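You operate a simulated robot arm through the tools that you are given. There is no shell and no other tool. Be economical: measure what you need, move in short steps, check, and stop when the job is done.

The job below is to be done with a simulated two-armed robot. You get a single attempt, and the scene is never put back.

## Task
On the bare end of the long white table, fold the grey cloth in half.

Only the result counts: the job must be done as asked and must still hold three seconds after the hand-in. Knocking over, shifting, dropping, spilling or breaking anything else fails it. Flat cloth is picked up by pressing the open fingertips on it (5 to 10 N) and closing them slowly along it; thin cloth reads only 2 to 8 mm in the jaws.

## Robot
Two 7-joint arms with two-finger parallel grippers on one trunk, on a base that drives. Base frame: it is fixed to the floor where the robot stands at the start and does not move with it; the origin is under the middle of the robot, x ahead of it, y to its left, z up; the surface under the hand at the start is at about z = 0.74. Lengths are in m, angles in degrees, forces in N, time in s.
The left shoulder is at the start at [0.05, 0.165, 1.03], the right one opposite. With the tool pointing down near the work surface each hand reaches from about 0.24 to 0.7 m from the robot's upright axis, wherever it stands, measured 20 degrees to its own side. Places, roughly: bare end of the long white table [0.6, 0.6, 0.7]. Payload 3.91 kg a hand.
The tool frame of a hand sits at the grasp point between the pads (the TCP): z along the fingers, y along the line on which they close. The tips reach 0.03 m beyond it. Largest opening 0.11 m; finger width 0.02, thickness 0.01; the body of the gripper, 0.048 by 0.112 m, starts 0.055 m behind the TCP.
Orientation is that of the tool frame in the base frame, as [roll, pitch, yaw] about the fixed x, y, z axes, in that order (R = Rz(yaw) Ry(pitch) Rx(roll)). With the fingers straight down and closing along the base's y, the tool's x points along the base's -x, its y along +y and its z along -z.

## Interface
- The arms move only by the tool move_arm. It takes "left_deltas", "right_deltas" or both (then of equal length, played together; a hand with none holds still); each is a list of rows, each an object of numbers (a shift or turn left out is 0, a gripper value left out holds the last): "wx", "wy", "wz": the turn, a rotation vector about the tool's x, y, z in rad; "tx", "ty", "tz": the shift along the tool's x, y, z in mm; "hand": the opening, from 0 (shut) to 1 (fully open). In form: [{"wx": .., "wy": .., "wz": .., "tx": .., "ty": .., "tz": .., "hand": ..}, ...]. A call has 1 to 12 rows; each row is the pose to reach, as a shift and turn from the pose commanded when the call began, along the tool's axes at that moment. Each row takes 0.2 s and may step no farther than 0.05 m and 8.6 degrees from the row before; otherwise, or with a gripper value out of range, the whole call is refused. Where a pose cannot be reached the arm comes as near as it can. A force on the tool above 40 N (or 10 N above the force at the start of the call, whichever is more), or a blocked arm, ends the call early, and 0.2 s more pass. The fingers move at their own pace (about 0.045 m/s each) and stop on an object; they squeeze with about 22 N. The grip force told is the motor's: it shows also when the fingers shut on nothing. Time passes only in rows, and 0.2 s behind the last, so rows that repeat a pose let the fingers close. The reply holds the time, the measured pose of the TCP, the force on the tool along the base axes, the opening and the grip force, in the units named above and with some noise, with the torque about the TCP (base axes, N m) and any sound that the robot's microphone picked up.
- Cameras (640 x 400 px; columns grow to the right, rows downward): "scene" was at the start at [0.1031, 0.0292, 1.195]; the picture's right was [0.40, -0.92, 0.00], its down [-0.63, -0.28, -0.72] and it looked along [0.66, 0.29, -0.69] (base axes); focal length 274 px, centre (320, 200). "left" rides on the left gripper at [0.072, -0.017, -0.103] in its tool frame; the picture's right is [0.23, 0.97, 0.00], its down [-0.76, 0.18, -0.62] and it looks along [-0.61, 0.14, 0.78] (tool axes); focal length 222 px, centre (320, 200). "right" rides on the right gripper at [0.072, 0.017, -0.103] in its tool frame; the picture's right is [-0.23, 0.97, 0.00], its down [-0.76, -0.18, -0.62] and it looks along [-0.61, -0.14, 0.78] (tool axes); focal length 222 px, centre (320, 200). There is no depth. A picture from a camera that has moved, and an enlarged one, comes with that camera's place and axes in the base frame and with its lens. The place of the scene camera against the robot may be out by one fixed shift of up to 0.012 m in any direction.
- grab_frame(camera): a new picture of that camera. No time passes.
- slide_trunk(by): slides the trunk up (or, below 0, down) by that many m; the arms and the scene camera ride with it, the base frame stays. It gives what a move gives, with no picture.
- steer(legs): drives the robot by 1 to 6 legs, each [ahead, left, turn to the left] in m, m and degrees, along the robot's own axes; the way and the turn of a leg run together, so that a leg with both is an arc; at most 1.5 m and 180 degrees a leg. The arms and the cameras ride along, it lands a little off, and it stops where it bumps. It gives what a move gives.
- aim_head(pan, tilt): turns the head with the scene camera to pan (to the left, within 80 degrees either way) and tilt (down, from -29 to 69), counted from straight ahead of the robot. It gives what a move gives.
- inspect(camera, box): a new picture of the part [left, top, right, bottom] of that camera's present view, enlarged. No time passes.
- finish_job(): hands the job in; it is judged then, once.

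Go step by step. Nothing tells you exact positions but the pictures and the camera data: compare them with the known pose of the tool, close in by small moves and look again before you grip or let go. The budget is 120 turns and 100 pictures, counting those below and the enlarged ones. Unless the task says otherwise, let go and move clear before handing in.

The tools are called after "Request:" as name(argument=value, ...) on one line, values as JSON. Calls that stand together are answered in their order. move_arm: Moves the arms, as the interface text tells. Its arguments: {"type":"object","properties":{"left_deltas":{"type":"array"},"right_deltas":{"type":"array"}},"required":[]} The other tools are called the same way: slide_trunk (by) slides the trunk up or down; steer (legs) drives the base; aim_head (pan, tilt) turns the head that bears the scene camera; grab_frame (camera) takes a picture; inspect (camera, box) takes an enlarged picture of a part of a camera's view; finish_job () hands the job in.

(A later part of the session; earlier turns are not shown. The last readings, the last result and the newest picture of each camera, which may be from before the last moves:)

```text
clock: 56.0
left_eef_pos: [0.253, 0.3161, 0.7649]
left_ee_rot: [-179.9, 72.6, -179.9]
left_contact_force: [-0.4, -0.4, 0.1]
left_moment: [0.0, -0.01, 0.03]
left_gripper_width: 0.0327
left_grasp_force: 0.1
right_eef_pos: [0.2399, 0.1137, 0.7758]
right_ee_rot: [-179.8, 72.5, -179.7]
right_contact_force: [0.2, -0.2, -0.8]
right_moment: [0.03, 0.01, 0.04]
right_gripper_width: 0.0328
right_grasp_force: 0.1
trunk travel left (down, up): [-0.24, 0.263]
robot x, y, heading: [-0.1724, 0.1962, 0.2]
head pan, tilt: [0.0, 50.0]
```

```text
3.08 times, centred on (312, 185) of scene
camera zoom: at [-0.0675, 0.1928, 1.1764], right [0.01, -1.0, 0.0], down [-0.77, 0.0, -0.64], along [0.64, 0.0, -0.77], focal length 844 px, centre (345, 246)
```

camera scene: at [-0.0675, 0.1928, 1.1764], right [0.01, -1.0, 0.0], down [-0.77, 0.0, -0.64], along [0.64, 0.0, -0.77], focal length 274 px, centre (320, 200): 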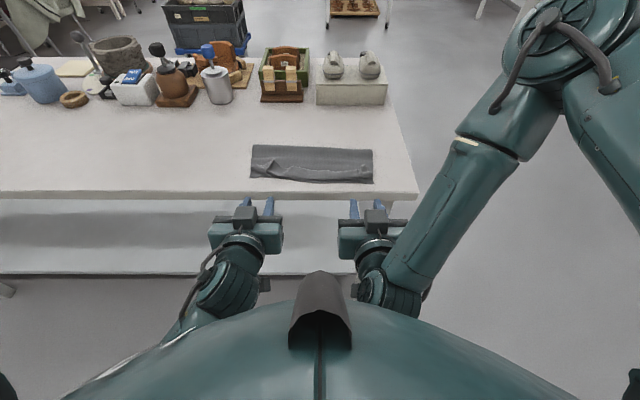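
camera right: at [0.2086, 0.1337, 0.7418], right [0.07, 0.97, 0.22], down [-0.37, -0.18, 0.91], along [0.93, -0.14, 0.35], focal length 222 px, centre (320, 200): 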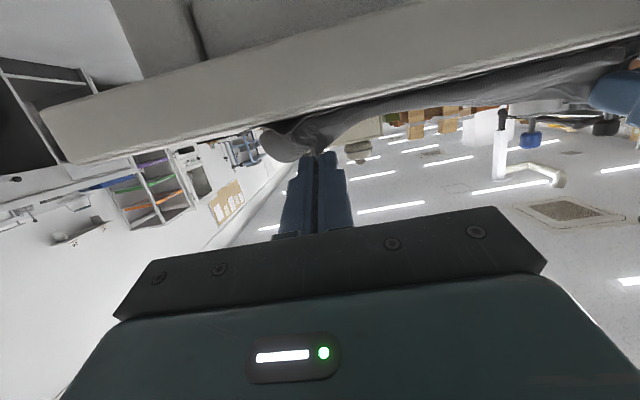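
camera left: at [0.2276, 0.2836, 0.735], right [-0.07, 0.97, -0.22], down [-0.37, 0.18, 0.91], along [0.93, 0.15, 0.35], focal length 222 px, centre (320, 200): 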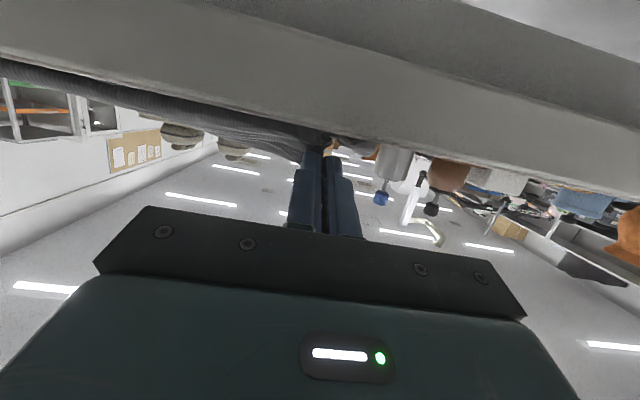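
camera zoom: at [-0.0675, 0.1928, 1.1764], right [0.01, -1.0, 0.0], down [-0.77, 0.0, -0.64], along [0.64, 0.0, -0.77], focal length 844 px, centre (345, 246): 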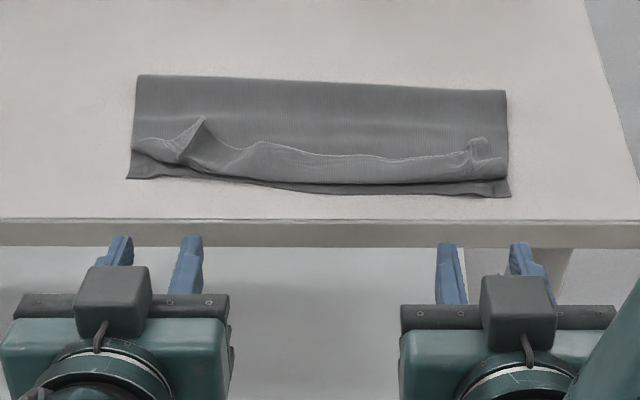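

A strip of about 2 cm still stands curled up at the edge, free end up and leaning away from me. I'll lift the hands, return them to vertical, and then sweep the fingertips towards me to flip it over.

Request:
move_arm(left_deltas=[{"tx": -14, "tz": -4, "wy": 0.1}, {"tx": -29, "tz": -9, "wy": 0.22}, {"tx": -43, "tz": -13, "wy": 0.34}, {"tx": -57, "tz": -18, "wy": 0.47}, {"tx": -72, "tz": -22, "wy": 0.6}, {"tx": -86, "tz": -27, "wy": 0.73}, {"tx": -100, "tz": -31, "wy": 0.86}, {"tx": -115, "tz": -36, "wy": 0.99}, {"tx": -129, "tz": -40, "wy": 1.12}, {"tx": -143, "tz": -45, "wy": 1.267}, {"tx": -143, "tz": -45, "wy": 1.267}], right_deltas=[{"tx": -14, "tz": -4, "wy": 0.1}, {"tx": -29, "tz": -9, "wy": 0.22}, {"tx": -43, "tz": -13, "wy": 0.34}, {"tx": -57, "tz": -18, "wy": 0.47}, {"tx": -72, "tz": -22, "wy": 0.6}, {"tx": -86, "tz": -27, "wy": 0.73}, {"tx": -100, "tz": -31, "wy": 0.86}, {"tx": -115, "tz": -36, "wy": 0.99}, {"tx": -129, "tz": -40, "wy": 1.12}, {"tx": -143, "tz": -45, "wy": 1.267}, {"tx": -143, "tz": -45, "wy": 1.267}])

Request:
grab_frame(camera="left")

Request:
grab_frame(camera="right")

```text
clock: 57.5
left_eef_pos: [0.2624, 0.3989, 0.8167]
left_ee_rot: [163.0, 30.9, 176.2]
left_contact_force: [-0.4, -0.3, 0.2]
left_moment: [0.0, -0.01, 0.01]
left_gripper_width: 0.0331
left_grasp_force: 0.1
left hand out of reach, approached as far as the arm can: row 6, 7
right_eef_pos: [0.2393, 0.1119, 0.8632]
right_ee_rot: [-180.0, 31.5, -179.9]
right_contact_force: [0.0, -0.3, -0.3]
right_moment: [0.03, 0.01, 0.03]
right_gripper_width: 0.033
right_grasp_force: 0.0
trunk travel left (down, up): [-0.24, 0.263]
robot x, y, heading: [-0.1723, 0.1975, 0.7]
head pan, tilt: [0.0, 50.0]
stopped in row 7 (left hand): the arm was blocked; the commanded pose is now the measured one
```

```text
37 pictures are left
camera left: at [0.1507, 0.3568, 0.8602], right [-0.28, 0.95, 0.13], down [0.32, -0.03, 0.95], along [0.91, 0.3, -0.29], focal length 222 px, centre (320, 200)
```

left: 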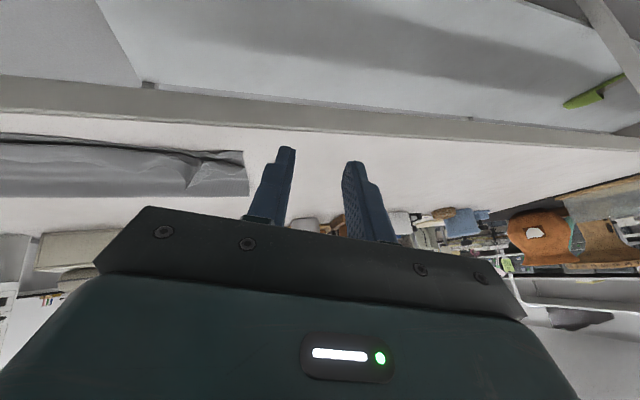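

```text
36 pictures are left
camera right: at [0.1233, 0.1308, 0.9131], right [0.19, 0.97, 0.12], down [0.32, -0.18, 0.93], along [0.93, -0.14, -0.35], focal length 222 px, centre (320, 200)
```

right: 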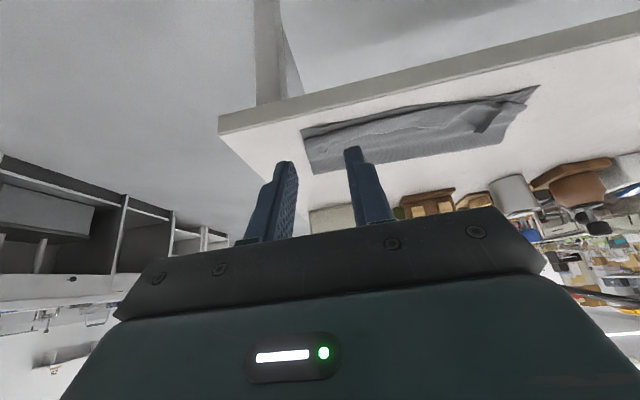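

The left arm got awkward near my body and stopped; nothing was touched. I move it up and forward first, and finish levelling the right one.

Request:
move_arm(left_deltas=[{"tx": -17, "ty": -1, "tz": -9}, {"tx": -34, "ty": -1, "tz": -18}, {"tx": -51, "ty": -2, "tz": -27}, {"tx": -68, "ty": -2, "tz": -36}, {"tx": -85, "ty": -3, "tz": -45}, {"tx": -85, "ty": -3, "tz": -45}], right_deltas=[{"tx": -13, "tz": -2, "wy": 0.11}, {"tx": -26, "tz": -4, "wy": 0.22}, {"tx": -39, "tz": -5, "wy": 0.33}, {"tx": -52, "tz": -7, "wy": 0.44}, {"tx": -64, "tz": -8, "wy": 0.55}, {"tx": -64, "tz": -8, "wy": 0.55}])

```text
clock: 58.9
left_eef_pos: [0.3156, 0.3771, 0.8922]
left_ee_rot: [163.1, 30.9, 176.2]
left_contact_force: [-1.0, 0.6, -0.1]
left_moment: [-0.02, -0.02, 0.01]
left_gripper_width: 0.0327
left_grasp_force: 0.2
left hand out of reach, approached as far as the arm can: row 5, 6
right_eef_pos: [0.2903, 0.1128, 0.9043]
right_ee_rot: [179.9, -0.1, -179.9]
right_contact_force: [0.5, -0.5, -0.3]
right_moment: [0.03, 0.03, -0.01]
right_gripper_width: 0.0331
right_grasp_force: 0.1
trunk travel left (down, up): [-0.24, 0.263]
robot x, y, heading: [-0.1732, 0.1945, 0.2]
head pan, tilt: [0.0, 50.0]
```

Request:
move_arm(left_deltas=[{"tx": -10, "ty": 4, "tz": 3, "wx": 0.054, "wy": 0.109, "wz": 0.003}, {"tx": -21, "ty": 8, "tz": 6, "wx": 0.109, "wy": 0.218, "wz": 0.006}, {"tx": -31, "ty": 12, "tz": 8, "wx": 0.163, "wy": 0.327, "wz": 0.009}, {"tx": -42, "ty": 16, "tz": 11, "wx": 0.218, "wy": 0.436, "wz": 0.012}, {"tx": -52, "ty": 20, "tz": 14, "wx": 0.272, "wy": 0.545, "wz": 0.015}, {"tx": -52, "ty": 20, "tz": 14, "wx": 0.272, "wy": 0.545, "wz": 0.015}])

Request:
inspect(camera="scene", box=[208, 120, 416, 250])

Request:
grab_frame(camera="left")

Request:
grab_frame(camera="right")

```text
clock: 60.2
left_eef_pos: [0.42, 0.4222, 0.9082]
left_ee_rot: [-179.9, -0.1, 179.9]
left_contact_force: [0.1, 0.4, 0.4]
left_moment: [0.0, 0.02, -0.01]
left_gripper_width: 0.0327
left_grasp_force: 0.1
left hand out of reach, approached as far as the arm can: row 1, 2, 3, 4, 5, 6
right_eef_pos: [0.2904, 0.113, 0.9041]
right_ee_rot: [180.0, 0.0, -179.9]
right_contact_force: [-0.7, -0.2, 0.2]
right_moment: [0.04, 0.05, 0.0]
right_gripper_width: 0.0328
right_grasp_force: 0.0
trunk travel left (down, up): [-0.24, 0.263]
robot x, y, heading: [-0.1749, 0.2008, 0.1]
head pan, tilt: [0.0, 50.0]
```

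```text
3.08 times, centred on (312, 185) of scene
camera zoom: at [-0.0674, 0.1928, 1.1763], right [0.01, -1.0, 0.0], down [-0.77, 0.0, -0.64], along [0.64, 0.0, -0.77], focal length 844 px, centre (345, 246)
```

zoom: 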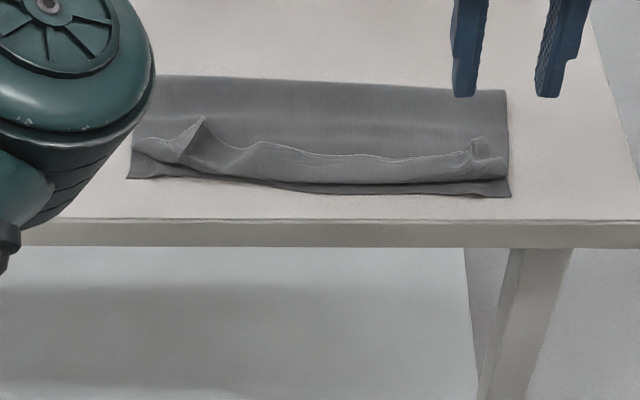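

```text
34 pictures are left
camera left: at [0.3477, 0.4045, 1.0119], right [-0.23, 0.97, 0.0], down [0.76, 0.18, 0.62], along [0.61, 0.14, -0.78], focal length 222 px, centre (320, 200)
```

left: 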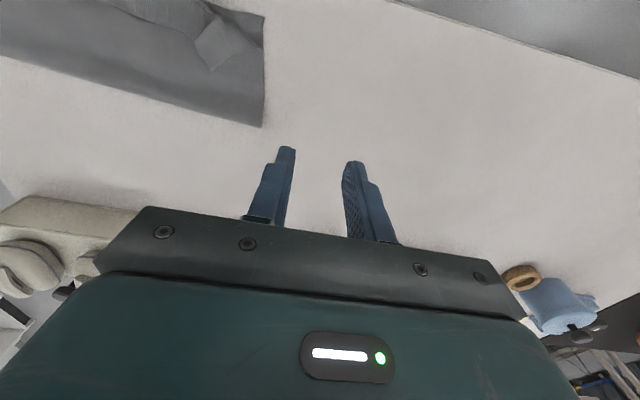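

```text
33 pictures are left
camera right: at [0.2169, 0.131, 1.0061], right [0.23, 0.97, 0.0], down [0.76, -0.18, 0.62], along [0.61, -0.14, -0.78], focal length 222 px, centre (320, 200)
```

right: 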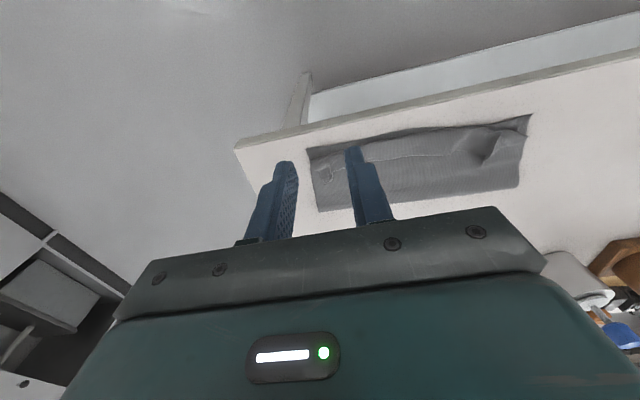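

Both hands are vertical and clear. I open them wide (four fingertips in a row) and bring them over the cloth behind the curled strip.

Request:
move_arm(left_deltas=[{"tx": 5, "ty": -40, "hand": 0.85}, {"tx": 10, "ty": -80}, {"tx": 15, "ty": -120}, {"tx": 15, "ty": -158}, {"tx": 15, "ty": -158, "tz": 40}, {"tx": 15, "ty": -158, "tz": 80}, {"tx": 15, "ty": -158, "tz": 110}, {"tx": 15, "ty": -158, "tz": 110}], right_deltas=[{"tx": -29, "ty": 2, "hand": 0.85}, {"tx": -58, "ty": 4}, {"tx": -87, "ty": 6}, {"tx": -115, "ty": 8}, {"tx": -115, "ty": 8, "tz": 40}, {"tx": -115, "ty": 8, "tz": 80}, {"tx": -115, "ty": 8, "tz": 107}, {"tx": -115, "ty": 8, "tz": 107}])

Request:
inspect(camera="left", box=[120, 20, 520, 260])

Request:
inspect(camera="right", box=[120, 20, 520, 260])

```text
clock: 62.0
left_eef_pos: [0.4085, 0.2653, 0.798]
left_ee_rot: [-179.8, 0.0, -180.0]
left_contact_force: [-0.3, -0.1, -0.6]
left_moment: [-0.01, -0.01, -0.02]
left_gripper_width: 0.0933
left_grasp_force: 0.0
left hand out of reach, approached as far as the arm can: row 1, 2, 3, 4, 5, 6
right_eef_pos: [0.4061, 0.1206, 0.7972]
right_ee_rot: [-180.0, -0.1, -179.9]
right_contact_force: [0.3, 0.8, 0.3]
right_moment: [-0.02, -0.01, 0.03]
right_gripper_width: 0.0932
right_grasp_force: 0.1
trunk travel left (down, up): [-0.24, 0.263]
robot x, y, heading: [-0.1723, 0.1979, 0.5]
head pan, tilt: [0.0, 50.0]
```

```text
1.60 times, centred on (320, 140) of left
camera zoom: at [0.336, 0.2474, 0.9027], right [-0.23, 0.97, 0.0], down [0.76, 0.18, 0.62], along [0.61, 0.14, -0.78], focal length 355 px, centre (320, 296)
```

zoom: 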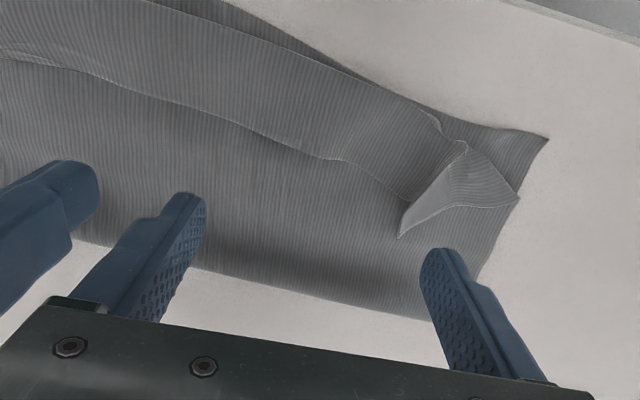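

```text
1.60 times, centred on (320, 140) of right
camera zoom: at [0.333, 0.1376, 0.9003], right [0.23, 0.97, 0.0], down [0.76, -0.18, 0.62], along [0.61, -0.14, -0.78], focal length 355 px, centre (320, 296)
```

zoom: 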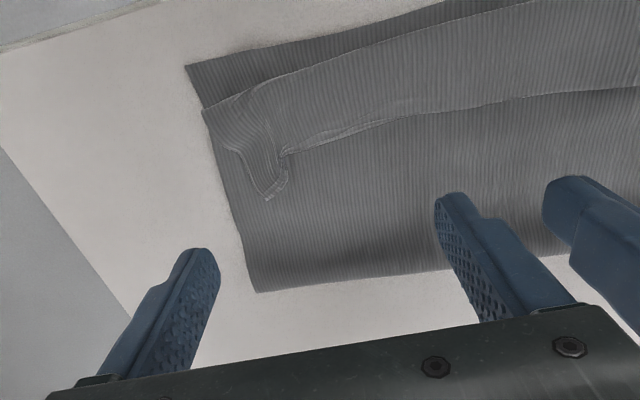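

From here the curled strip runs from x≈0.35 (bend) to 0.377 (free edge), with the corners turned in. I lower the fingertips behind it and sweep towards myself to flip it.

Request:
move_arm(left_deltas=[{"tx": -8}, {"tx": -10, "tz": 10}, {"tx": -10, "tz": 18}, {"tx": -10, "tz": 21}, {"tx": -10, "tz": 21}], right_deltas=[{"tx": -8}, {"tx": -10, "tz": 10}, {"tx": -10, "tz": 18}, {"tx": -10, "tz": 21}, {"tx": -10, "tz": 21}])

```text
clock: 63.2
left_eef_pos: [0.4174, 0.266, 0.7784]
left_ee_rot: [-179.9, 0.0, 180.0]
left_contact_force: [0.0, 0.5, -0.5]
left_moment: [0.0, -0.01, 0.0]
left_gripper_width: 0.0934
left_grasp_force: 0.0
right_eef_pos: [0.4153, 0.1211, 0.7752]
right_ee_rot: [179.9, -0.1, -179.9]
right_contact_force: [0.3, 0.7, -0.3]
right_moment: [0.0, 0.03, -0.02]
right_gripper_width: 0.0934
right_grasp_force: 0.2
trunk travel left (down, up): [-0.24, 0.263]
robot x, y, heading: [-0.1718, 0.1922, 0.1]
head pan, tilt: [0.0, 50.0]
```

Request:
move_arm(left_deltas=[{"tx": 8, "tz": 3}, {"tx": 16, "tz": 3}, {"tx": 24, "tz": 3}, {"tx": 32, "tz": 3}, {"tx": 40, "tz": 3}], right_deltas=[{"tx": 8, "tz": 1}, {"tx": 16, "tz": 1}, {"tx": 24, "tz": 1}, {"tx": 32, "tz": 1}, {"tx": 40, "tz": 1}])

Request:
inspect(camera="left", box=[120, 20, 520, 260])

Request:
inspect(camera="right", box=[120, 20, 520, 260])

```text
clock: 64.5
left_eef_pos: [0.3839, 0.2704, 0.772]
left_ee_rot: [179.6, 0.5, -179.4]
left_contact_force: [1.3, -0.9, 4.3]
left_moment: [-0.19, 0.04, 0.07]
left_gripper_width: 0.0937
left_grasp_force: 0.1
left hand out of reach, approached as far as the arm can: row 5
right_eef_pos: [0.3756, 0.1208, 0.7751]
right_ee_rot: [180.0, 0.1, -179.9]
right_contact_force: [0.6, 0.2, -0.6]
right_moment: [0.0, 0.03, -0.04]
right_gripper_width: 0.0933
right_grasp_force: 0.0
trunk travel left (down, up): [-0.24, 0.263]
robot x, y, heading: [-0.1709, 0.1945, 0.4]
head pan, tilt: [0.0, 50.0]
```

```text
1.60 times, centred on (320, 140) of left
camera zoom: at [0.3126, 0.2512, 0.8749], right [-0.24, 0.97, 0.0], down [0.76, 0.18, 0.63], along [0.61, 0.15, -0.78], focal length 355 px, centre (320, 296)
```

zoom: 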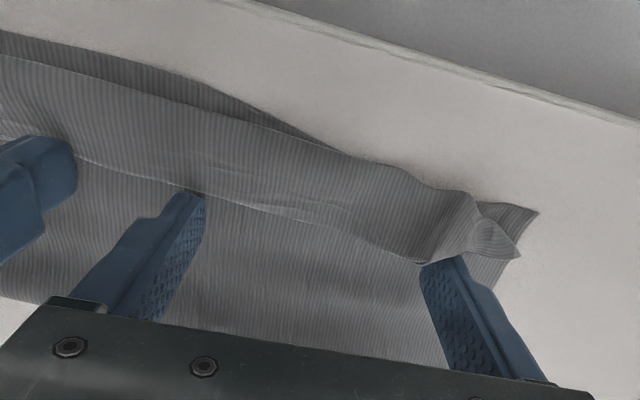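

```text
1.60 times, centred on (320, 140) of right
camera zoom: at [0.3025, 0.1389, 0.8773], right [0.23, 0.97, 0.0], down [0.76, -0.18, 0.62], along [0.61, -0.14, -0.78], focal length 355 px, centre (320, 296)
```

zoom: 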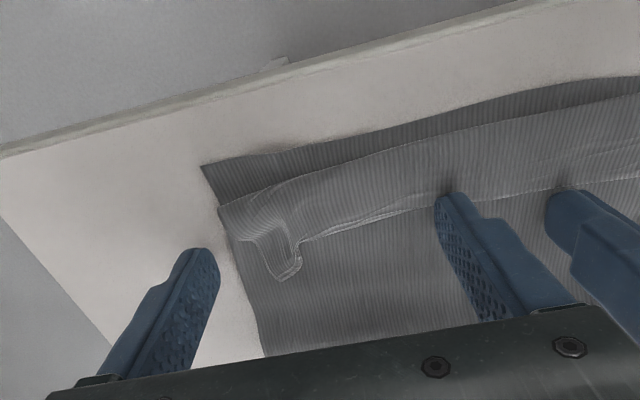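

The fingertips have reached the free edge. The left arm is near a limit, so I use a short base drive backwards to carry both sweeps on.

Request:
steer(legs=[[-0.035, 0, 0]])

Request:
inspect(camera="left", box=[120, 20, 520, 260])

Request:
inspect(camera="right", box=[120, 20, 520, 260])

```text
clock: 65.3
left_eef_pos: [0.3474, 0.2709, 0.7723]
left_ee_rot: [179.6, 0.4, -179.6]
left_contact_force: [-3.0, 0.5, 16.5]
left_moment: [-0.76, 0.18, -0.16]
left_gripper_width: 0.0933
left_grasp_force: 0.1
right_eef_pos: [0.3386, 0.1208, 0.7761]
right_ee_rot: [-179.9, 0.1, -179.9]
right_contact_force: [-0.8, 0.4, -0.3]
right_moment: [-0.01, -0.02, -0.02]
right_gripper_width: 0.0935
right_grasp_force: 0.1
trunk travel left (down, up): [-0.24, 0.263]
robot x, y, heading: [-0.2085, 0.1971, 0.4]
head pan, tilt: [0.0, 50.0]
```

```text
1.60 times, centred on (320, 140) of left
camera zoom: at [0.2751, 0.2501, 0.8747], right [-0.23, 0.97, 0.01], down [0.76, 0.18, 0.63], along [0.61, 0.15, -0.78], focal length 355 px, centre (320, 296)
```

zoom: 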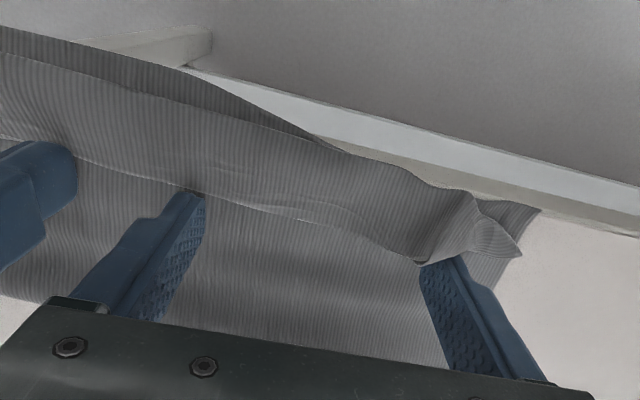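

```text
1.60 times, centred on (320, 140) of right
camera zoom: at [0.2657, 0.1386, 0.878], right [0.23, 0.97, 0.0], down [0.76, -0.18, 0.62], along [0.61, -0.14, -0.78], focal length 355 px, centre (320, 296)
```

zoom: 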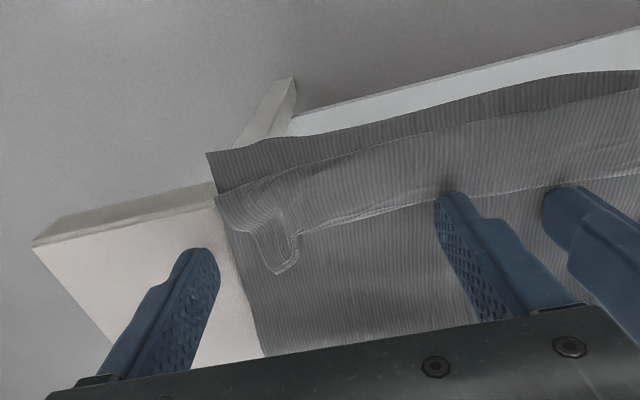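

Pressing drags the whole cloth with it: it slid about 3.5 cm towards me and now overhangs the table edge. I press the right hand lightly too and drive forward 5 cm to slide it all back.

Request:
move_arm(right_deltas=[{"tz": 2}, {"tz": 4}, {"tz": 5}, {"tz": 5}])

```text
clock: 66.3
left_eef_pos: [0.3485, 0.2714, 0.7722]
left_ee_rot: [179.5, 0.4, -179.4]
left_contact_force: [1.1, -0.3, 8.1]
left_moment: [-0.47, 0.07, 0.06]
left_gripper_width: 0.0935
left_grasp_force: 0.1
right_eef_pos: [0.3375, 0.1216, 0.7708]
right_ee_rot: [179.9, 0.2, -179.9]
right_contact_force: [0.7, -1.4, 6.9]
right_moment: [0.38, 0.01, -0.04]
right_gripper_width: 0.0929
right_grasp_force: 0.0
trunk travel left (down, up): [-0.24, 0.263]
robot x, y, heading: [-0.2053, 0.1947, 0.2]
head pan, tilt: [0.0, 50.0]
```

Both press with about 7–8 N. Driving forward now.

Request:
steer(legs=[[0.06, 0, 0]])

Request:
inspect(camera="left", box=[120, 20, 520, 260])

Request:
inspect(camera="right", box=[120, 20, 520, 260])

```text
clock: 67.3
left_eef_pos: [0.4091, 0.2727, 0.7709]
left_ee_rot: [179.5, 0.5, -179.5]
left_contact_force: [1.6, 0.2, 11.1]
left_moment: [-0.55, 0.02, 0.14]
left_gripper_width: 0.0934
left_grasp_force: 0.1
right_eef_pos: [0.3986, 0.1208, 0.7721]
right_ee_rot: [179.9, 0.3, -180.0]
right_contact_force: [1.1, 0.4, 10.2]
right_moment: [0.61, 0.01, -0.12]
right_gripper_width: 0.0939
right_grasp_force: 0.2
trunk travel left (down, up): [-0.24, 0.263]
robot x, y, heading: [-0.1498, 0.1952, 0.1]
head pan, tilt: [0.0, 50.0]
```

```text
1.60 times, centred on (320, 140) of left
camera zoom: at [0.3354, 0.2511, 0.8747], right [-0.24, 0.97, 0.01], down [0.75, 0.18, 0.63], along [0.61, 0.15, -0.78], focal length 355 px, centre (320, 296)
```

zoom: 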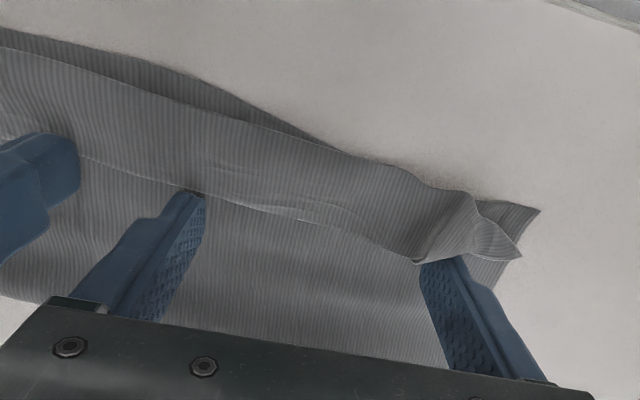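

```text
1.60 times, centred on (320, 140) of right
camera zoom: at [0.325, 0.1391, 0.8736], right [0.23, 0.97, 0.0], down [0.76, -0.18, 0.63], along [0.61, -0.14, -0.78], focal length 355 px, centre (320, 296)
```

zoom: 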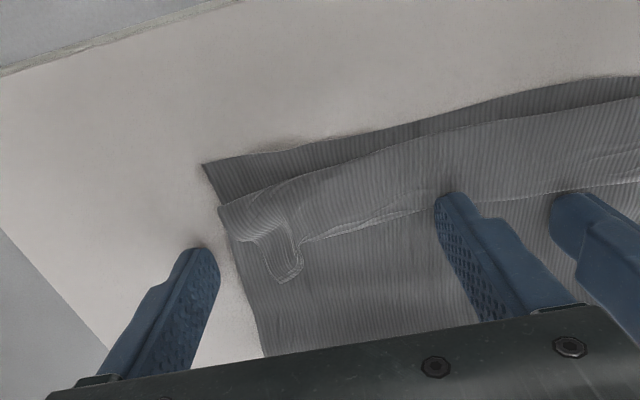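

Pressed fingers slide the whole cloth cleanly, which gives a better way to unroll the strip. I can let the edge hang over the table edge so gravity straightens it, then slide everything back on. First I re-place the fingers further onto the folded part.

Request:
move_arm(left_deltas=[{"tz": -12}, {"tz": -25}, {"tz": -25}], right_deltas=[{"tz": -12}, {"tz": -25}, {"tz": -25}])

Request:
steer(legs=[[0.04, 0, 0]])

Request:
move_arm(left_deltas=[{"tz": 12}, {"tz": 22}, {"tz": 24}, {"tz": 24.5}, {"tz": 24.5}], right_deltas=[{"tz": 12, "ty": 8}, {"tz": 22, "ty": 8}, {"tz": 24, "ty": 8}, {"tz": 24.5, "ty": 8}, {"tz": 24.5, "ty": 8}])

```text
clock: 68.1
left_eef_pos: [0.4205, 0.2703, 0.7901]
left_ee_rot: [179.5, 0.5, -179.3]
left_contact_force: [0.2, 0.0, -0.2]
left_moment: [0.0, -0.01, -0.03]
left_gripper_width: 0.0935
left_grasp_force: 0.1
left hand out of reach, approached as far as the arm can: row 1, 2, 3
right_eef_pos: [0.3986, 0.1202, 0.7957]
right_ee_rot: [179.9, 0.1, -180.0]
right_contact_force: [-1.1, 0.4, -0.7]
right_moment: [-0.02, 0.0, -0.02]
right_gripper_width: 0.0934
right_grasp_force: 0.1
trunk travel left (down, up): [-0.24, 0.263]
robot x, y, heading: [-0.148, 0.1968, 0.3]
head pan, tilt: [0.0, 50.0]
```

```text
clock: 69.0
left_eef_pos: [0.4614, 0.2715, 0.7899]
left_ee_rot: [179.4, 0.4, -179.3]
left_contact_force: [0.1, 0.1, 0.3]
left_moment: [0.01, 0.0, 0.02]
left_gripper_width: 0.0935
left_grasp_force: 0.1
right_eef_pos: [0.4386, 0.1198, 0.7942]
right_ee_rot: [180.0, 0.1, -179.9]
right_contact_force: [-0.5, 0.6, 0.5]
right_moment: [-0.01, 0.01, -0.04]
right_gripper_width: 0.0932
right_grasp_force: 0.1
trunk travel left (down, up): [-0.24, 0.263]
robot x, y, heading: [-0.1079, 0.1948, 0.1]
head pan, tilt: [0.0, 50.0]
```

```text
clock: 70.2
left_eef_pos: [0.4605, 0.2709, 0.7718]
left_ee_rot: [179.5, 1.3, -179.2]
left_contact_force: [-0.1, 4.1, 38.4]
left_moment: [-1.8, 0.17, -0.01]
left_gripper_width: 0.0917
left_grasp_force: 0.1
right_eef_pos: [0.4379, 0.128, 0.7716]
right_ee_rot: [179.8, 0.5, 179.9]
right_contact_force: [-0.3, 0.2, 0.4]
right_moment: [0.02, -0.05, -0.03]
right_gripper_width: 0.0935
right_grasp_force: 0.0
trunk travel left (down, up): [-0.24, 0.263]
robot x, y, heading: [-0.1064, 0.1962, 0.5]
head pan, tilt: [0.0, 50.0]
```

Left presses too hard (38 N), so I relax it and bring the right into light contact.

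Request:
move_arm(left_deltas=[{"tz": -4}, {"tz": -5}, {"tz": -5}], right_deltas=[{"tz": 0.6}, {"tz": 1.2}, {"tz": 1.2}])

```text
clock: 71.0
left_eef_pos: [0.4595, 0.271, 0.7719]
left_ee_rot: [179.4, 0.6, -179.3]
left_contact_force: [2.6, 0.2, 15.4]
left_moment: [-0.87, -0.06, 0.15]
left_gripper_width: 0.0932
left_grasp_force: 0.0
right_eef_pos: [0.4378, 0.1283, 0.7698]
right_ee_rot: [179.8, 0.2, -180.0]
right_contact_force: [-2.1, 0.3, 9.2]
right_moment: [0.45, 0.08, 0.09]
right_gripper_width: 0.0935
right_grasp_force: 0.1
trunk travel left (down, up): [-0.24, 0.263]
robot x, y, heading: [-0.1061, 0.1971, 0.4]
head pan, tilt: [0.0, 50.0]
```

Now I slide the cloth 8 cm towards me so its near edges just overhang the table edge.

Request:
steer(legs=[[-0.08, 0, 0]])

Request:
inspect(camera="left", box=[120, 0, 520, 250])

Request:
inspect(camera="right", box=[120, 0, 520, 250])

```text
clock: 72.0
left_eef_pos: [0.3778, 0.271, 0.7717]
left_ee_rot: [179.5, 0.7, -179.3]
left_contact_force: [-2.4, 0.0, 12.3]
left_moment: [-0.64, 0.06, -0.13]
left_gripper_width: 0.093
left_grasp_force: 0.0
right_eef_pos: [0.3567, 0.1307, 0.7708]
right_ee_rot: [179.9, 0.3, -179.8]
right_contact_force: [-2.9, 0.2, 13.4]
right_moment: [0.69, 0.12, 0.13]
right_gripper_width: 0.0935
right_grasp_force: 0.1
trunk travel left (down, up): [-0.24, 0.263]
robot x, y, heading: [-0.1908, 0.1978, 0.4]
head pan, tilt: [0.0, 50.0]
```

```text
1.60 times, centred on (320, 125) of left
camera zoom: at [0.3044, 0.2505, 0.8744], right [-0.24, 0.97, 0.01], down [0.75, 0.18, 0.63], along [0.61, 0.16, -0.77], focal length 355 px, centre (320, 320)
```

zoom: 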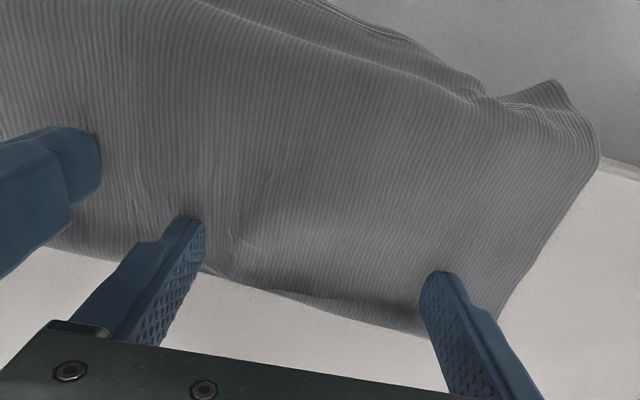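

```text
1.60 times, centred on (320, 125) of right
camera zoom: at [0.2829, 0.1469, 0.8732], right [0.22, 0.97, 0.0], down [0.76, -0.18, 0.63], along [0.61, -0.14, -0.78], focal length 355 px, centre (320, 320)
```

zoom: 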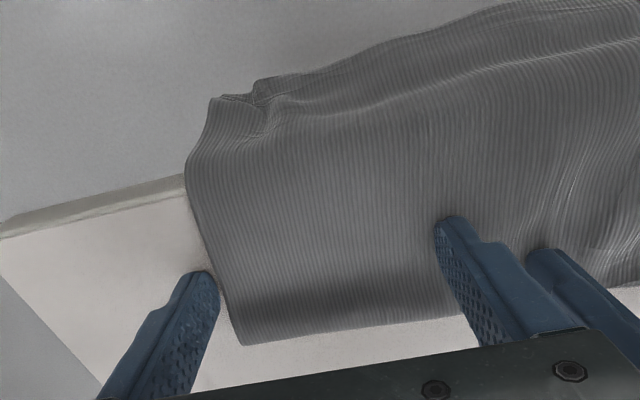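

The strip has flipped over the table edge by itself. I check with the scene camera.

Request:
inspect(camera="scene", box=[200, 100, 440, 250])

```text
2.67 times, centred on (320, 175) of scene
camera zoom: at [-0.0877, 0.1928, 1.1767], right [0.01, -1.0, 0.0], down [-0.76, -0.01, -0.64], along [0.64, 0.0, -0.76], focal length 732 px, centre (320, 267)
```

zoom: 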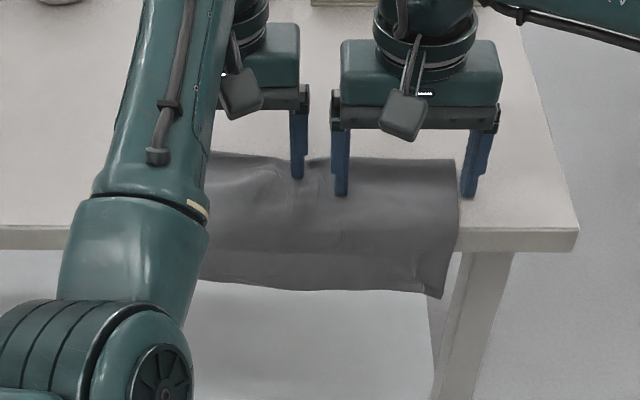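

The folded cloth now hangs with its edges unrolled over the table edge. I slide it back on by 11 cm, which should pull the hanging layers flat.

Request:
steer(legs=[[0.11, 0, 0]])

Request:
inspect(camera="scene", box=[200, 100, 440, 250])

Request:
inspect(camera="right", box=[120, 0, 520, 250])

```text
clock: 73.2
left_eef_pos: [0.487, 0.2717, 0.7714]
left_ee_rot: [179.6, 0.6, -179.3]
left_contact_force: [2.1, -0.3, 10.6]
left_moment: [-0.53, -0.03, 0.09]
left_gripper_width: 0.0933
left_grasp_force: 0.1
right_eef_pos: [0.4667, 0.1292, 0.7717]
right_ee_rot: [179.9, 0.4, -179.9]
right_contact_force: [2.3, 0.0, 10.1]
right_moment: [0.5, -0.03, -0.1]
right_gripper_width: 0.0937
right_grasp_force: 0.0
trunk travel left (down, up): [-0.24, 0.263]
robot x, y, heading: [-0.0784, 0.1951, 0.7]
head pan, tilt: [0.0, 50.0]
```

```text
2.67 times, centred on (320, 175) of scene
camera zoom: at [0.0228, 0.1935, 1.1766], right [0.01, -1.0, 0.0], down [-0.77, -0.01, -0.64], along [0.64, 0.0, -0.77], focal length 732 px, centre (320, 267)
```

zoom: 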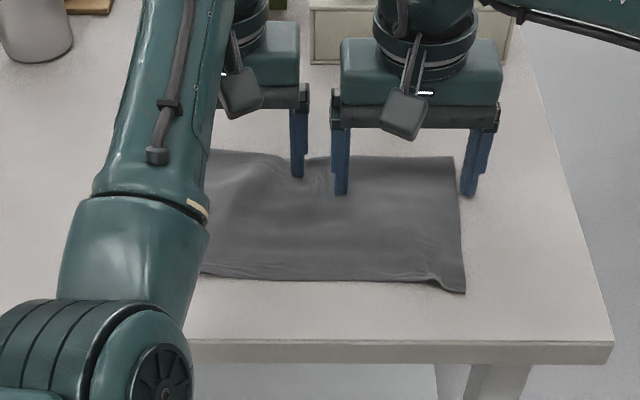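

```text
1.60 times, centred on (320, 125) of right
camera zoom: at [0.3935, 0.1477, 0.8731], right [0.23, 0.97, 0.0], down [0.76, -0.18, 0.63], along [0.61, -0.14, -0.78], focal length 355 px, centre (320, 320)
```

zoom: 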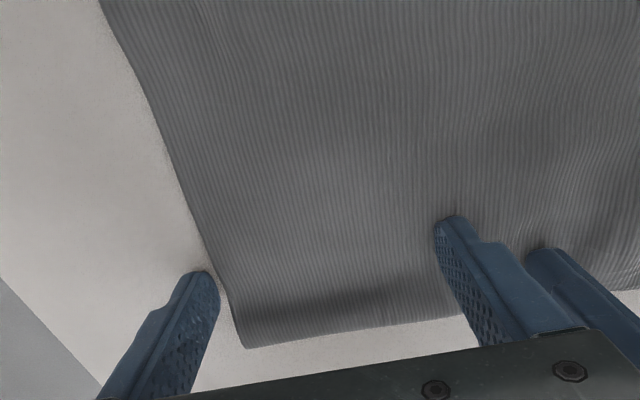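

That looks flat. I raise the hands and move them aside to see the whole fold and its near edges.

Request:
move_arm(left_deltas=[{"tz": -30}, {"tz": -70}, {"tz": -110}, {"tz": -110, "ty": 40}, {"tz": -110, "ty": 80}, {"tz": -110, "ty": 120}, {"tz": -110, "ty": 160}, {"tz": -110, "ty": 160}], right_deltas=[{"tz": -30}, {"tz": -70}, {"tz": -110}, {"tz": -110, "tx": 40}, {"tz": -110, "tx": 80}, {"tz": -110, "tx": 110}, {"tz": -110, "tx": 110}, {"tz": -110, "tx": 110}])

Request:
inspect(camera="scene", box=[200, 100, 440, 250])

Request:
grab_frame(camera="right")

```text
clock: 75.0
left_eef_pos: [0.4992, 0.4383, 0.8791]
left_ee_rot: [179.4, 0.5, -179.2]
left_contact_force: [0.1, -0.6, 1.2]
left_moment: [0.03, -0.05, 0.0]
left_gripper_width: 0.0939
left_grasp_force: 0.0
left hand out of reach, approached as far as the arm can: row 1, 2, 3, 4, 5, 6, 7, 8
right_eef_pos: [0.3542, 0.1315, 0.8754]
right_ee_rot: [179.8, 0.2, -180.0]
right_contact_force: [-0.6, -0.1, -0.4]
right_moment: [0.03, -0.03, 0.04]
right_gripper_width: 0.0937
right_grasp_force: 0.1
trunk travel left (down, up): [-0.24, 0.263]
robot x, y, heading: [-0.0802, 0.199, 0.4]
head pan, tilt: [0.0, 50.0]
```

```text
2.67 times, centred on (320, 175) of scene
camera zoom: at [0.0242, 0.1935, 1.1763], right [0.01, -1.0, 0.0], down [-0.77, -0.01, -0.64], along [0.64, 0.0, -0.77], focal length 732 px, centre (320, 267)
```

zoom: 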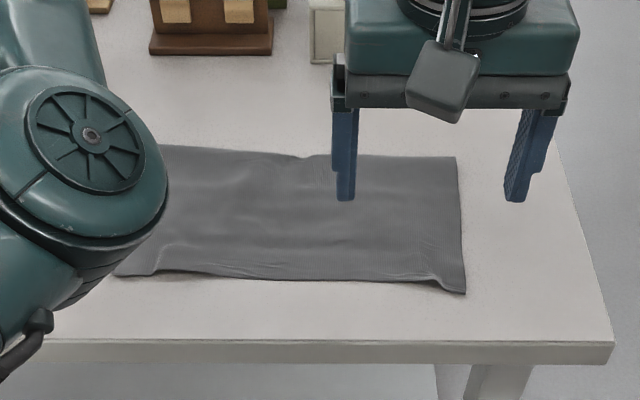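

```text
18 pictures are left
camera right: at [0.2819, 0.1486, 0.9773], right [0.23, 0.97, 0.0], down [0.76, -0.18, 0.63], along [0.61, -0.14, -0.78], focal length 222 px, centre (320, 200)
```

right: 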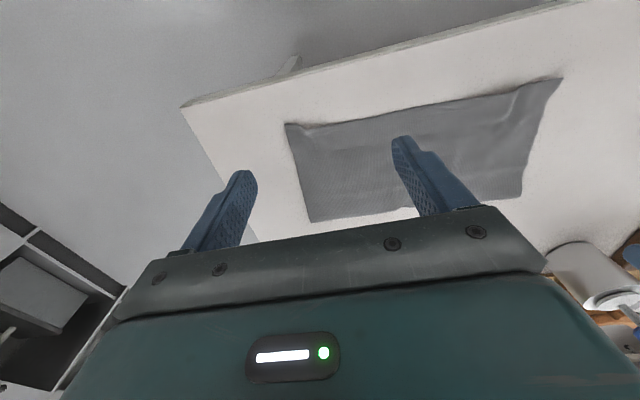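

The fold is smooth now, but it measures about 0.149 m deep against a half of 0.13 m, so the top layer overshoots the hidden bottom edge by roughly 3.5 cm. I'll pick up the top layer's near corners again, swing them up to shift the fold line, and lay them back further in. Vertical hands keep the right orientation, so nothing curls.

Request:
move_arm(left_deltas=[{"tx": 15, "ty": -18, "hand": 0.22}, {"tx": 30, "ty": -35}, {"tx": 45, "ty": -53}, {"tx": 60, "ty": -70}, {"tx": 76, "ty": -88}, {"tx": 92, "ty": -106}, {"tx": 107, "ty": -123}, {"tx": 107, "ty": -123, "tz": 40}, {"tx": 107, "ty": -123, "tz": 79}, {"tx": 107, "ty": -123, "tz": 79}], right_deltas=[{"tx": -5, "ty": -3, "hand": 0.22}, {"tx": -10, "ty": -6}, {"tx": -15, "ty": -10}, {"tx": -20, "ty": -13}, {"tx": -20, "ty": -13}, {"tx": -20, "ty": -13}, {"tx": -20, "ty": -13}, {"tx": -20, "ty": -13, "tz": 40}, {"tx": -20, "ty": -13, "tz": 75}, {"tx": -20, "ty": -13, "tz": 75}])

Request:
inspect(camera="left", box=[160, 20, 480, 220])

Request:
inspect(camera="right", box=[160, 20, 480, 220])

```text
clock: 77.0
left_eef_pos: [0.4728, 0.3326, 0.7715]
left_ee_rot: [178.9, 3.7, -177.9]
left_contact_force: [-1.7, -0.2, 13.4]
left_moment: [-0.24, 0.18, -0.03]
left_gripper_width: 0.0242
left_grasp_force: 0.4
left hand out of reach, approached as far as the arm can: row 1, 2, 3, 4, 5, 6, 7, 8, 9
right_eef_pos: [0.3755, 0.1183, 0.8238]
right_ee_rot: [179.8, 0.3, -179.8]
right_contact_force: [0.2, 0.1, -0.7]
right_moment: [0.01, 0.03, -0.02]
right_gripper_width: 0.024
right_grasp_force: 0.0
trunk travel left (down, up): [-0.24, 0.263]
robot x, y, heading: [-0.0779, 0.1943, 0.4]
head pan, tilt: [0.0, 50.0]
stopped in row 9 (left hand): the force on the tool passed its limit at 64 N (the readings are from after the stop); the commanded pose is now the measured one
```

```text
2.00 times, centred on (320, 120) of left
camera zoom: at [0.3946, 0.3095, 0.8702], right [-0.26, 0.96, 0.0], down [0.71, 0.19, 0.67], along [0.65, 0.18, -0.74], focal length 444 px, centre (320, 360)
```

zoom: 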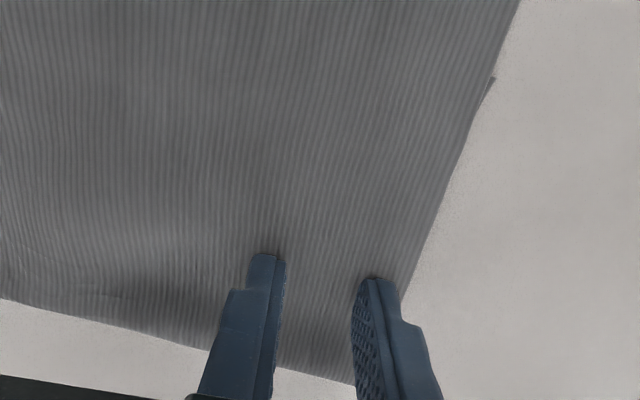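

```text
2.00 times, centred on (320, 120) of right
camera zoom: at [0.3028, 0.1355, 0.9255], right [0.22, 0.97, 0.0], down [0.76, -0.18, 0.63], along [0.61, -0.14, -0.78], focal length 444 px, centre (320, 360)
```

zoom: 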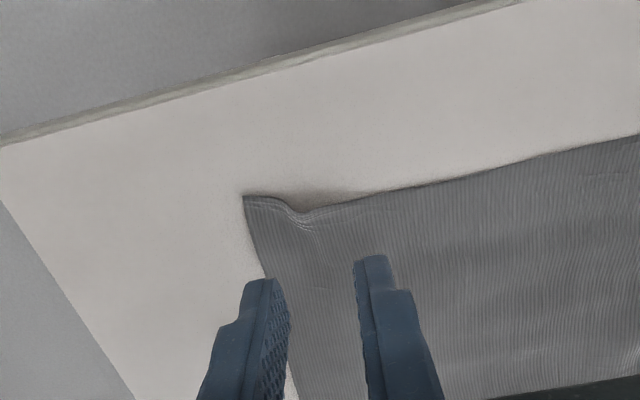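

The left arm has an awkward elbow posture and can't retract further, but it works at this distance from the body. I lift it a little and back the base up instead, extending the right arm to match.

Request:
move_arm(left_deltas=[{"tz": -15}, {"tz": -35}, {"tz": -35}], right_deltas=[{"tz": 0}, {"tz": 0}, {"tz": 0}])

Request:
steer(legs=[[-0.09, 0, 0]])

Request:
move_arm(left_deltas=[{"wy": 0}, {"wy": 0}, {"wy": 0}], right_deltas=[{"tx": -40}, {"tx": -88}, {"tx": -88}])

```text
clock: 77.8
left_eef_pos: [0.4861, 0.3357, 0.7943]
left_ee_rot: [178.7, 3.4, -177.5]
left_contact_force: [0.2, 0.1, -0.4]
left_moment: [0.0, -0.02, -0.01]
left_gripper_width: 0.0243
left_grasp_force: 0.0
left hand out of reach, approached as far as the arm can: row 1, 2, 3
right_eef_pos: [0.3766, 0.1172, 0.8223]
right_ee_rot: [179.7, 0.2, -179.8]
right_contact_force: [-0.3, -0.3, -0.3]
right_moment: [0.0, -0.01, 0.0]
right_gripper_width: 0.0239
right_grasp_force: 0.0
trunk travel left (down, up): [-0.24, 0.263]
robot x, y, heading: [-0.0779, 0.2007, 0.6]
head pan, tilt: [0.0, 50.0]
```

```text
clock: 78.9
left_eef_pos: [0.3965, 0.3361, 0.7944]
left_ee_rot: [178.6, 3.5, -177.5]
left_contact_force: [0.2, 0.0, -0.7]
left_moment: [-0.02, 0.0, 0.01]
left_gripper_width: 0.0241
left_grasp_force: 0.1
right_eef_pos: [0.2865, 0.1178, 0.823]
right_ee_rot: [179.7, 0.3, -179.8]
right_contact_force: [0.2, -0.5, -0.1]
right_moment: [0.01, 0.0, -0.02]
right_gripper_width: 0.0241
right_grasp_force: 0.1
trunk travel left (down, up): [-0.24, 0.263]
robot x, y, heading: [-0.168, 0.1961, 0.5]
head pan, tilt: [0.0, 50.0]
```

```text
clock: 79.7
left_eef_pos: [0.3974, 0.3373, 0.7936]
left_ee_rot: [178.6, 3.4, -177.3]
left_contact_force: [0.4, 0.6, 0.5]
left_moment: [0.02, -0.02, -0.02]
left_gripper_width: 0.0243
left_grasp_force: 0.1
right_eef_pos: [0.3746, 0.1206, 0.8245]
right_ee_rot: [179.9, 0.3, -179.7]
right_contact_force: [-0.3, 0.5, -0.4]
right_moment: [0.0, 0.0, 0.02]
right_gripper_width: 0.0242
right_grasp_force: 0.0
trunk travel left (down, up): [-0.24, 0.263]
robot x, y, heading: [-0.1638, 0.1967, 0.1]
head pan, tilt: [0.0, 50.0]
```

Request:
move_arm(left_deltas=[{"ty": -10}, {"ty": -18, "tz": 8}, {"ty": -18, "tz": 13}, {"ty": -18, "tz": 13}], right_deltas=[{"tz": 20}, {"tz": 36}, {"tz": 44}, {"tz": 44}])

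Request:
inspect(camera="left", box=[160, 20, 480, 220])

Request:
inspect(camera="right", box=[160, 20, 480, 220])

```text
clock: 80.7
left_eef_pos: [0.3993, 0.3221, 0.7815]
left_ee_rot: [178.4, 3.5, -177.2]
left_contact_force: [0.7, -0.3, 0.4]
left_moment: [0.01, 0.03, 0.0]
left_gripper_width: 0.0243
left_grasp_force: 0.1
right_eef_pos: [0.3737, 0.1192, 0.7803]
right_ee_rot: [179.8, 0.2, -179.8]
right_contact_force: [-1.3, 0.1, -0.1]
right_moment: [-0.01, 0.03, 0.0]
right_gripper_width: 0.0242
right_grasp_force: 0.2
trunk travel left (down, up): [-0.24, 0.263]
robot x, y, heading: [-0.166, 0.1993, 0.5]
head pan, tilt: [0.0, 50.0]
```

```text
2.00 times, centred on (320, 120) of left
camera zoom: at [0.3221, 0.2965, 0.879], right [-0.28, 0.96, 0.01], down [0.71, 0.2, 0.67], along [0.64, 0.2, -0.74], focal length 444 px, centre (320, 360)
```

zoom: 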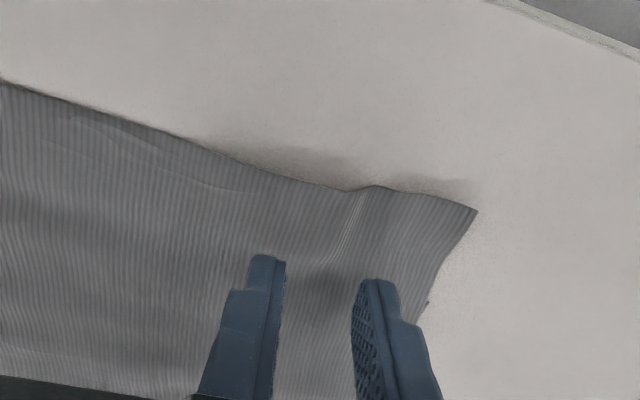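

```text
2.00 times, centred on (320, 120) of right
camera zoom: at [0.3006, 0.1366, 0.8813], right [0.22, 0.97, 0.0], down [0.76, -0.18, 0.63], along [0.61, -0.14, -0.78], focal length 444 px, centre (320, 360)
```

zoom: 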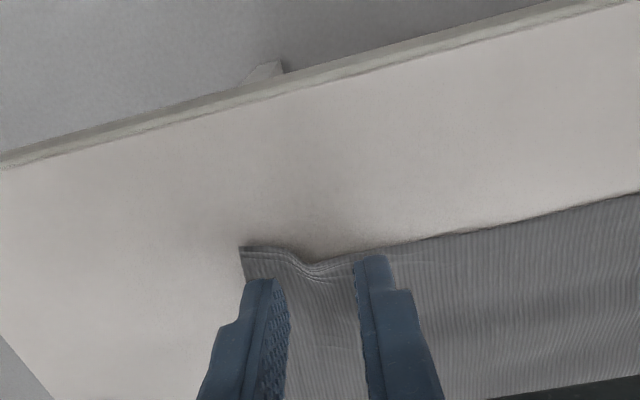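

The hidden bottom corner peeks out at x≈0.402, while the top corner is at 0.365, so the overshoot is about 3.7 cm. I bring the left hand 1.3 cm nearer the edge by a tiny base move, and keep the right hand in place.

Request:
steer(legs=[[-0.013, 0, 0]])

Request:
move_arm(left_deltas=[{"tz": 3}, {"tz": 6}, {"tz": 6}], right_deltas=[{"tx": -14}, {"tx": -15, "tz": 4}, {"tx": -15, "tz": 6}])

```text
clock: 81.4
left_eef_pos: [0.3858, 0.3214, 0.7793]
left_ee_rot: [178.2, 3.5, -177.2]
left_contact_force: [0.1, -0.4, 0.0]
left_moment: [0.01, 0.03, -0.02]
left_gripper_width: 0.0243
left_grasp_force: 0.1
right_eef_pos: [0.3615, 0.1187, 0.7775]
right_ee_rot: [179.9, 0.2, -179.8]
right_contact_force: [0.6, -0.6, 0.4]
right_moment: [-0.02, 0.0, 0.02]
right_gripper_width: 0.0244
right_grasp_force: 0.1
trunk travel left (down, up): [-0.24, 0.263]
robot x, y, heading: [-0.1798, 0.1926, 0.3]
head pan, tilt: [0.0, 50.0]
```

```text
clock: 82.2
left_eef_pos: [0.3859, 0.3208, 0.7746]
left_ee_rot: [178.3, 3.3, -177.2]
left_contact_force: [0.5, 0.2, 0.3]
left_moment: [-0.02, 0.01, -0.01]
left_gripper_width: 0.0243
left_grasp_force: 0.0
right_eef_pos: [0.3767, 0.1203, 0.775]
right_ee_rot: [179.8, 0.2, -179.8]
right_contact_force: [-0.1, 0.2, -0.6]
right_moment: [-0.01, -0.02, 0.0]
right_gripper_width: 0.0241
right_grasp_force: 0.0
trunk travel left (down, up): [-0.24, 0.263]
robot x, y, heading: [-0.1834, 0.1964, 0.3]
head pan, tilt: [0.0, 50.0]
```

Request:
move_arm(left_deltas=[{"tz": 2}, {"tz": 4}, {"tz": 4}], right_deltas=[{"tz": 2}, {"tz": 3.5}, {"tz": 3.5}])

```text
clock: 83.0
left_eef_pos: [0.3866, 0.3217, 0.7725]
left_ee_rot: [178.3, 3.6, -177.2]
left_contact_force: [-0.5, -0.4, 10.1]
left_moment: [-0.23, 0.12, -0.04]
left_gripper_width: 0.0245
left_grasp_force: 0.4
right_eef_pos: [0.3749, 0.1188, 0.7715]
right_ee_rot: [179.8, 0.3, -179.8]
right_contact_force: [0.6, -0.2, 3.1]
right_moment: [-0.03, 0.03, -0.02]
right_gripper_width: 0.0244
right_grasp_force: 0.4
trunk travel left (down, up): [-0.24, 0.263]
robot x, y, heading: [-0.1811, 0.1985, 0.5]
head pan, tilt: [0.0, 50.0]
```

Contact is right: 10 N and 3 N. Closing slowly on the single top layer.

Request:
move_arm(left_deltas=[{"hand": 0.19}, {"hand": 0.16}, {"hand": 0.13}, {"hand": 0.1}, {"hand": 0.07}, {"hand": 0.03}, {"hand": 0}, {"hand": 0}, {"hand": 0}], right_deltas=[{"tz": 0.5, "hand": 0.19}, {"tz": 0.5, "hand": 0.16}, {"tz": 0.5, "hand": 0.13}, {"tz": 0.5, "hand": 0.1}, {"tz": 0.5, "hand": 0.07}, {"tz": 0.5, "hand": 0.03}, {"tz": 0.5, "hand": 0}, {"tz": 0.5, "hand": 0}, {"tz": 0.5, "hand": 0}])

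Request:
move_arm(left_deltas=[{"tz": -10}, {"tz": -20}, {"tz": -30}, {"tz": -30}], right_deltas=[{"tz": -10}, {"tz": -20}, {"tz": -30}, {"tz": -30}])

Request:
inspect(camera="scene", box=[200, 70, 440, 220])

```text
clock: 85.0
left_eef_pos: [0.3873, 0.3209, 0.7716]
left_ee_rot: [178.3, 3.5, -177.2]
left_contact_force: [0.5, -2.1, 14.0]
left_moment: [-0.13, 0.04, 0.02]
left_gripper_width: 0.0021
left_grasp_force: 21.6
right_eef_pos: [0.3763, 0.1193, 0.7722]
right_ee_rot: [179.8, 0.3, -179.8]
right_contact_force: [0.5, 0.2, 7.8]
right_moment: [0.07, 0.04, -0.02]
right_gripper_width: 0.0
right_grasp_force: 21.8
trunk travel left (down, up): [-0.24, 0.263]
robot x, y, heading: [-0.1828, 0.1977, 0.2]
head pan, tilt: [0.0, 50.0]
```

```text
clock: 86.0
left_eef_pos: [0.3868, 0.3235, 0.7966]
left_ee_rot: [178.0, 3.5, -176.9]
left_contact_force: [-0.3, 0.5, 0.7]
left_moment: [0.01, -0.01, -0.04]
left_gripper_width: 0.0018
left_grasp_force: 22.0
right_eef_pos: [0.3747, 0.1195, 0.7997]
right_ee_rot: [179.9, 0.2, -179.8]
right_contact_force: [-0.2, 0.2, 0.3]
right_moment: [-0.01, 0.03, -0.01]
right_gripper_width: 0.0001
right_grasp_force: 21.9
trunk travel left (down, up): [-0.24, 0.263]
robot x, y, heading: [-0.181, 0.1932, 0.2]
head pan, tilt: [0.0, 50.0]
```

```text
2.67 times, centred on (320, 145) of scene
camera zoom: at [-0.0779, 0.1929, 1.1763], right [0.01, -1.0, 0.0], down [-0.77, -0.01, -0.64], along [0.64, 0.0, -0.77], focal length 732 px, centre (320, 347)
```

zoom: 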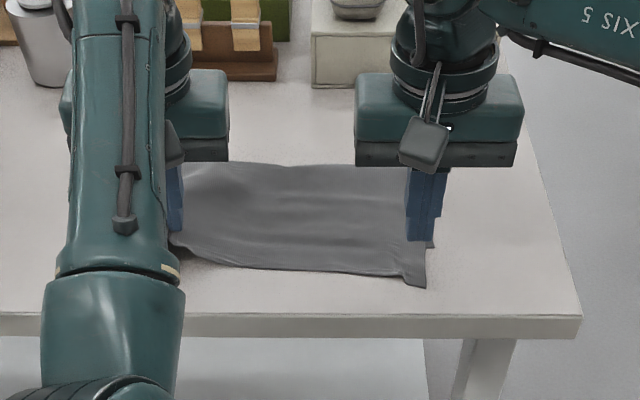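

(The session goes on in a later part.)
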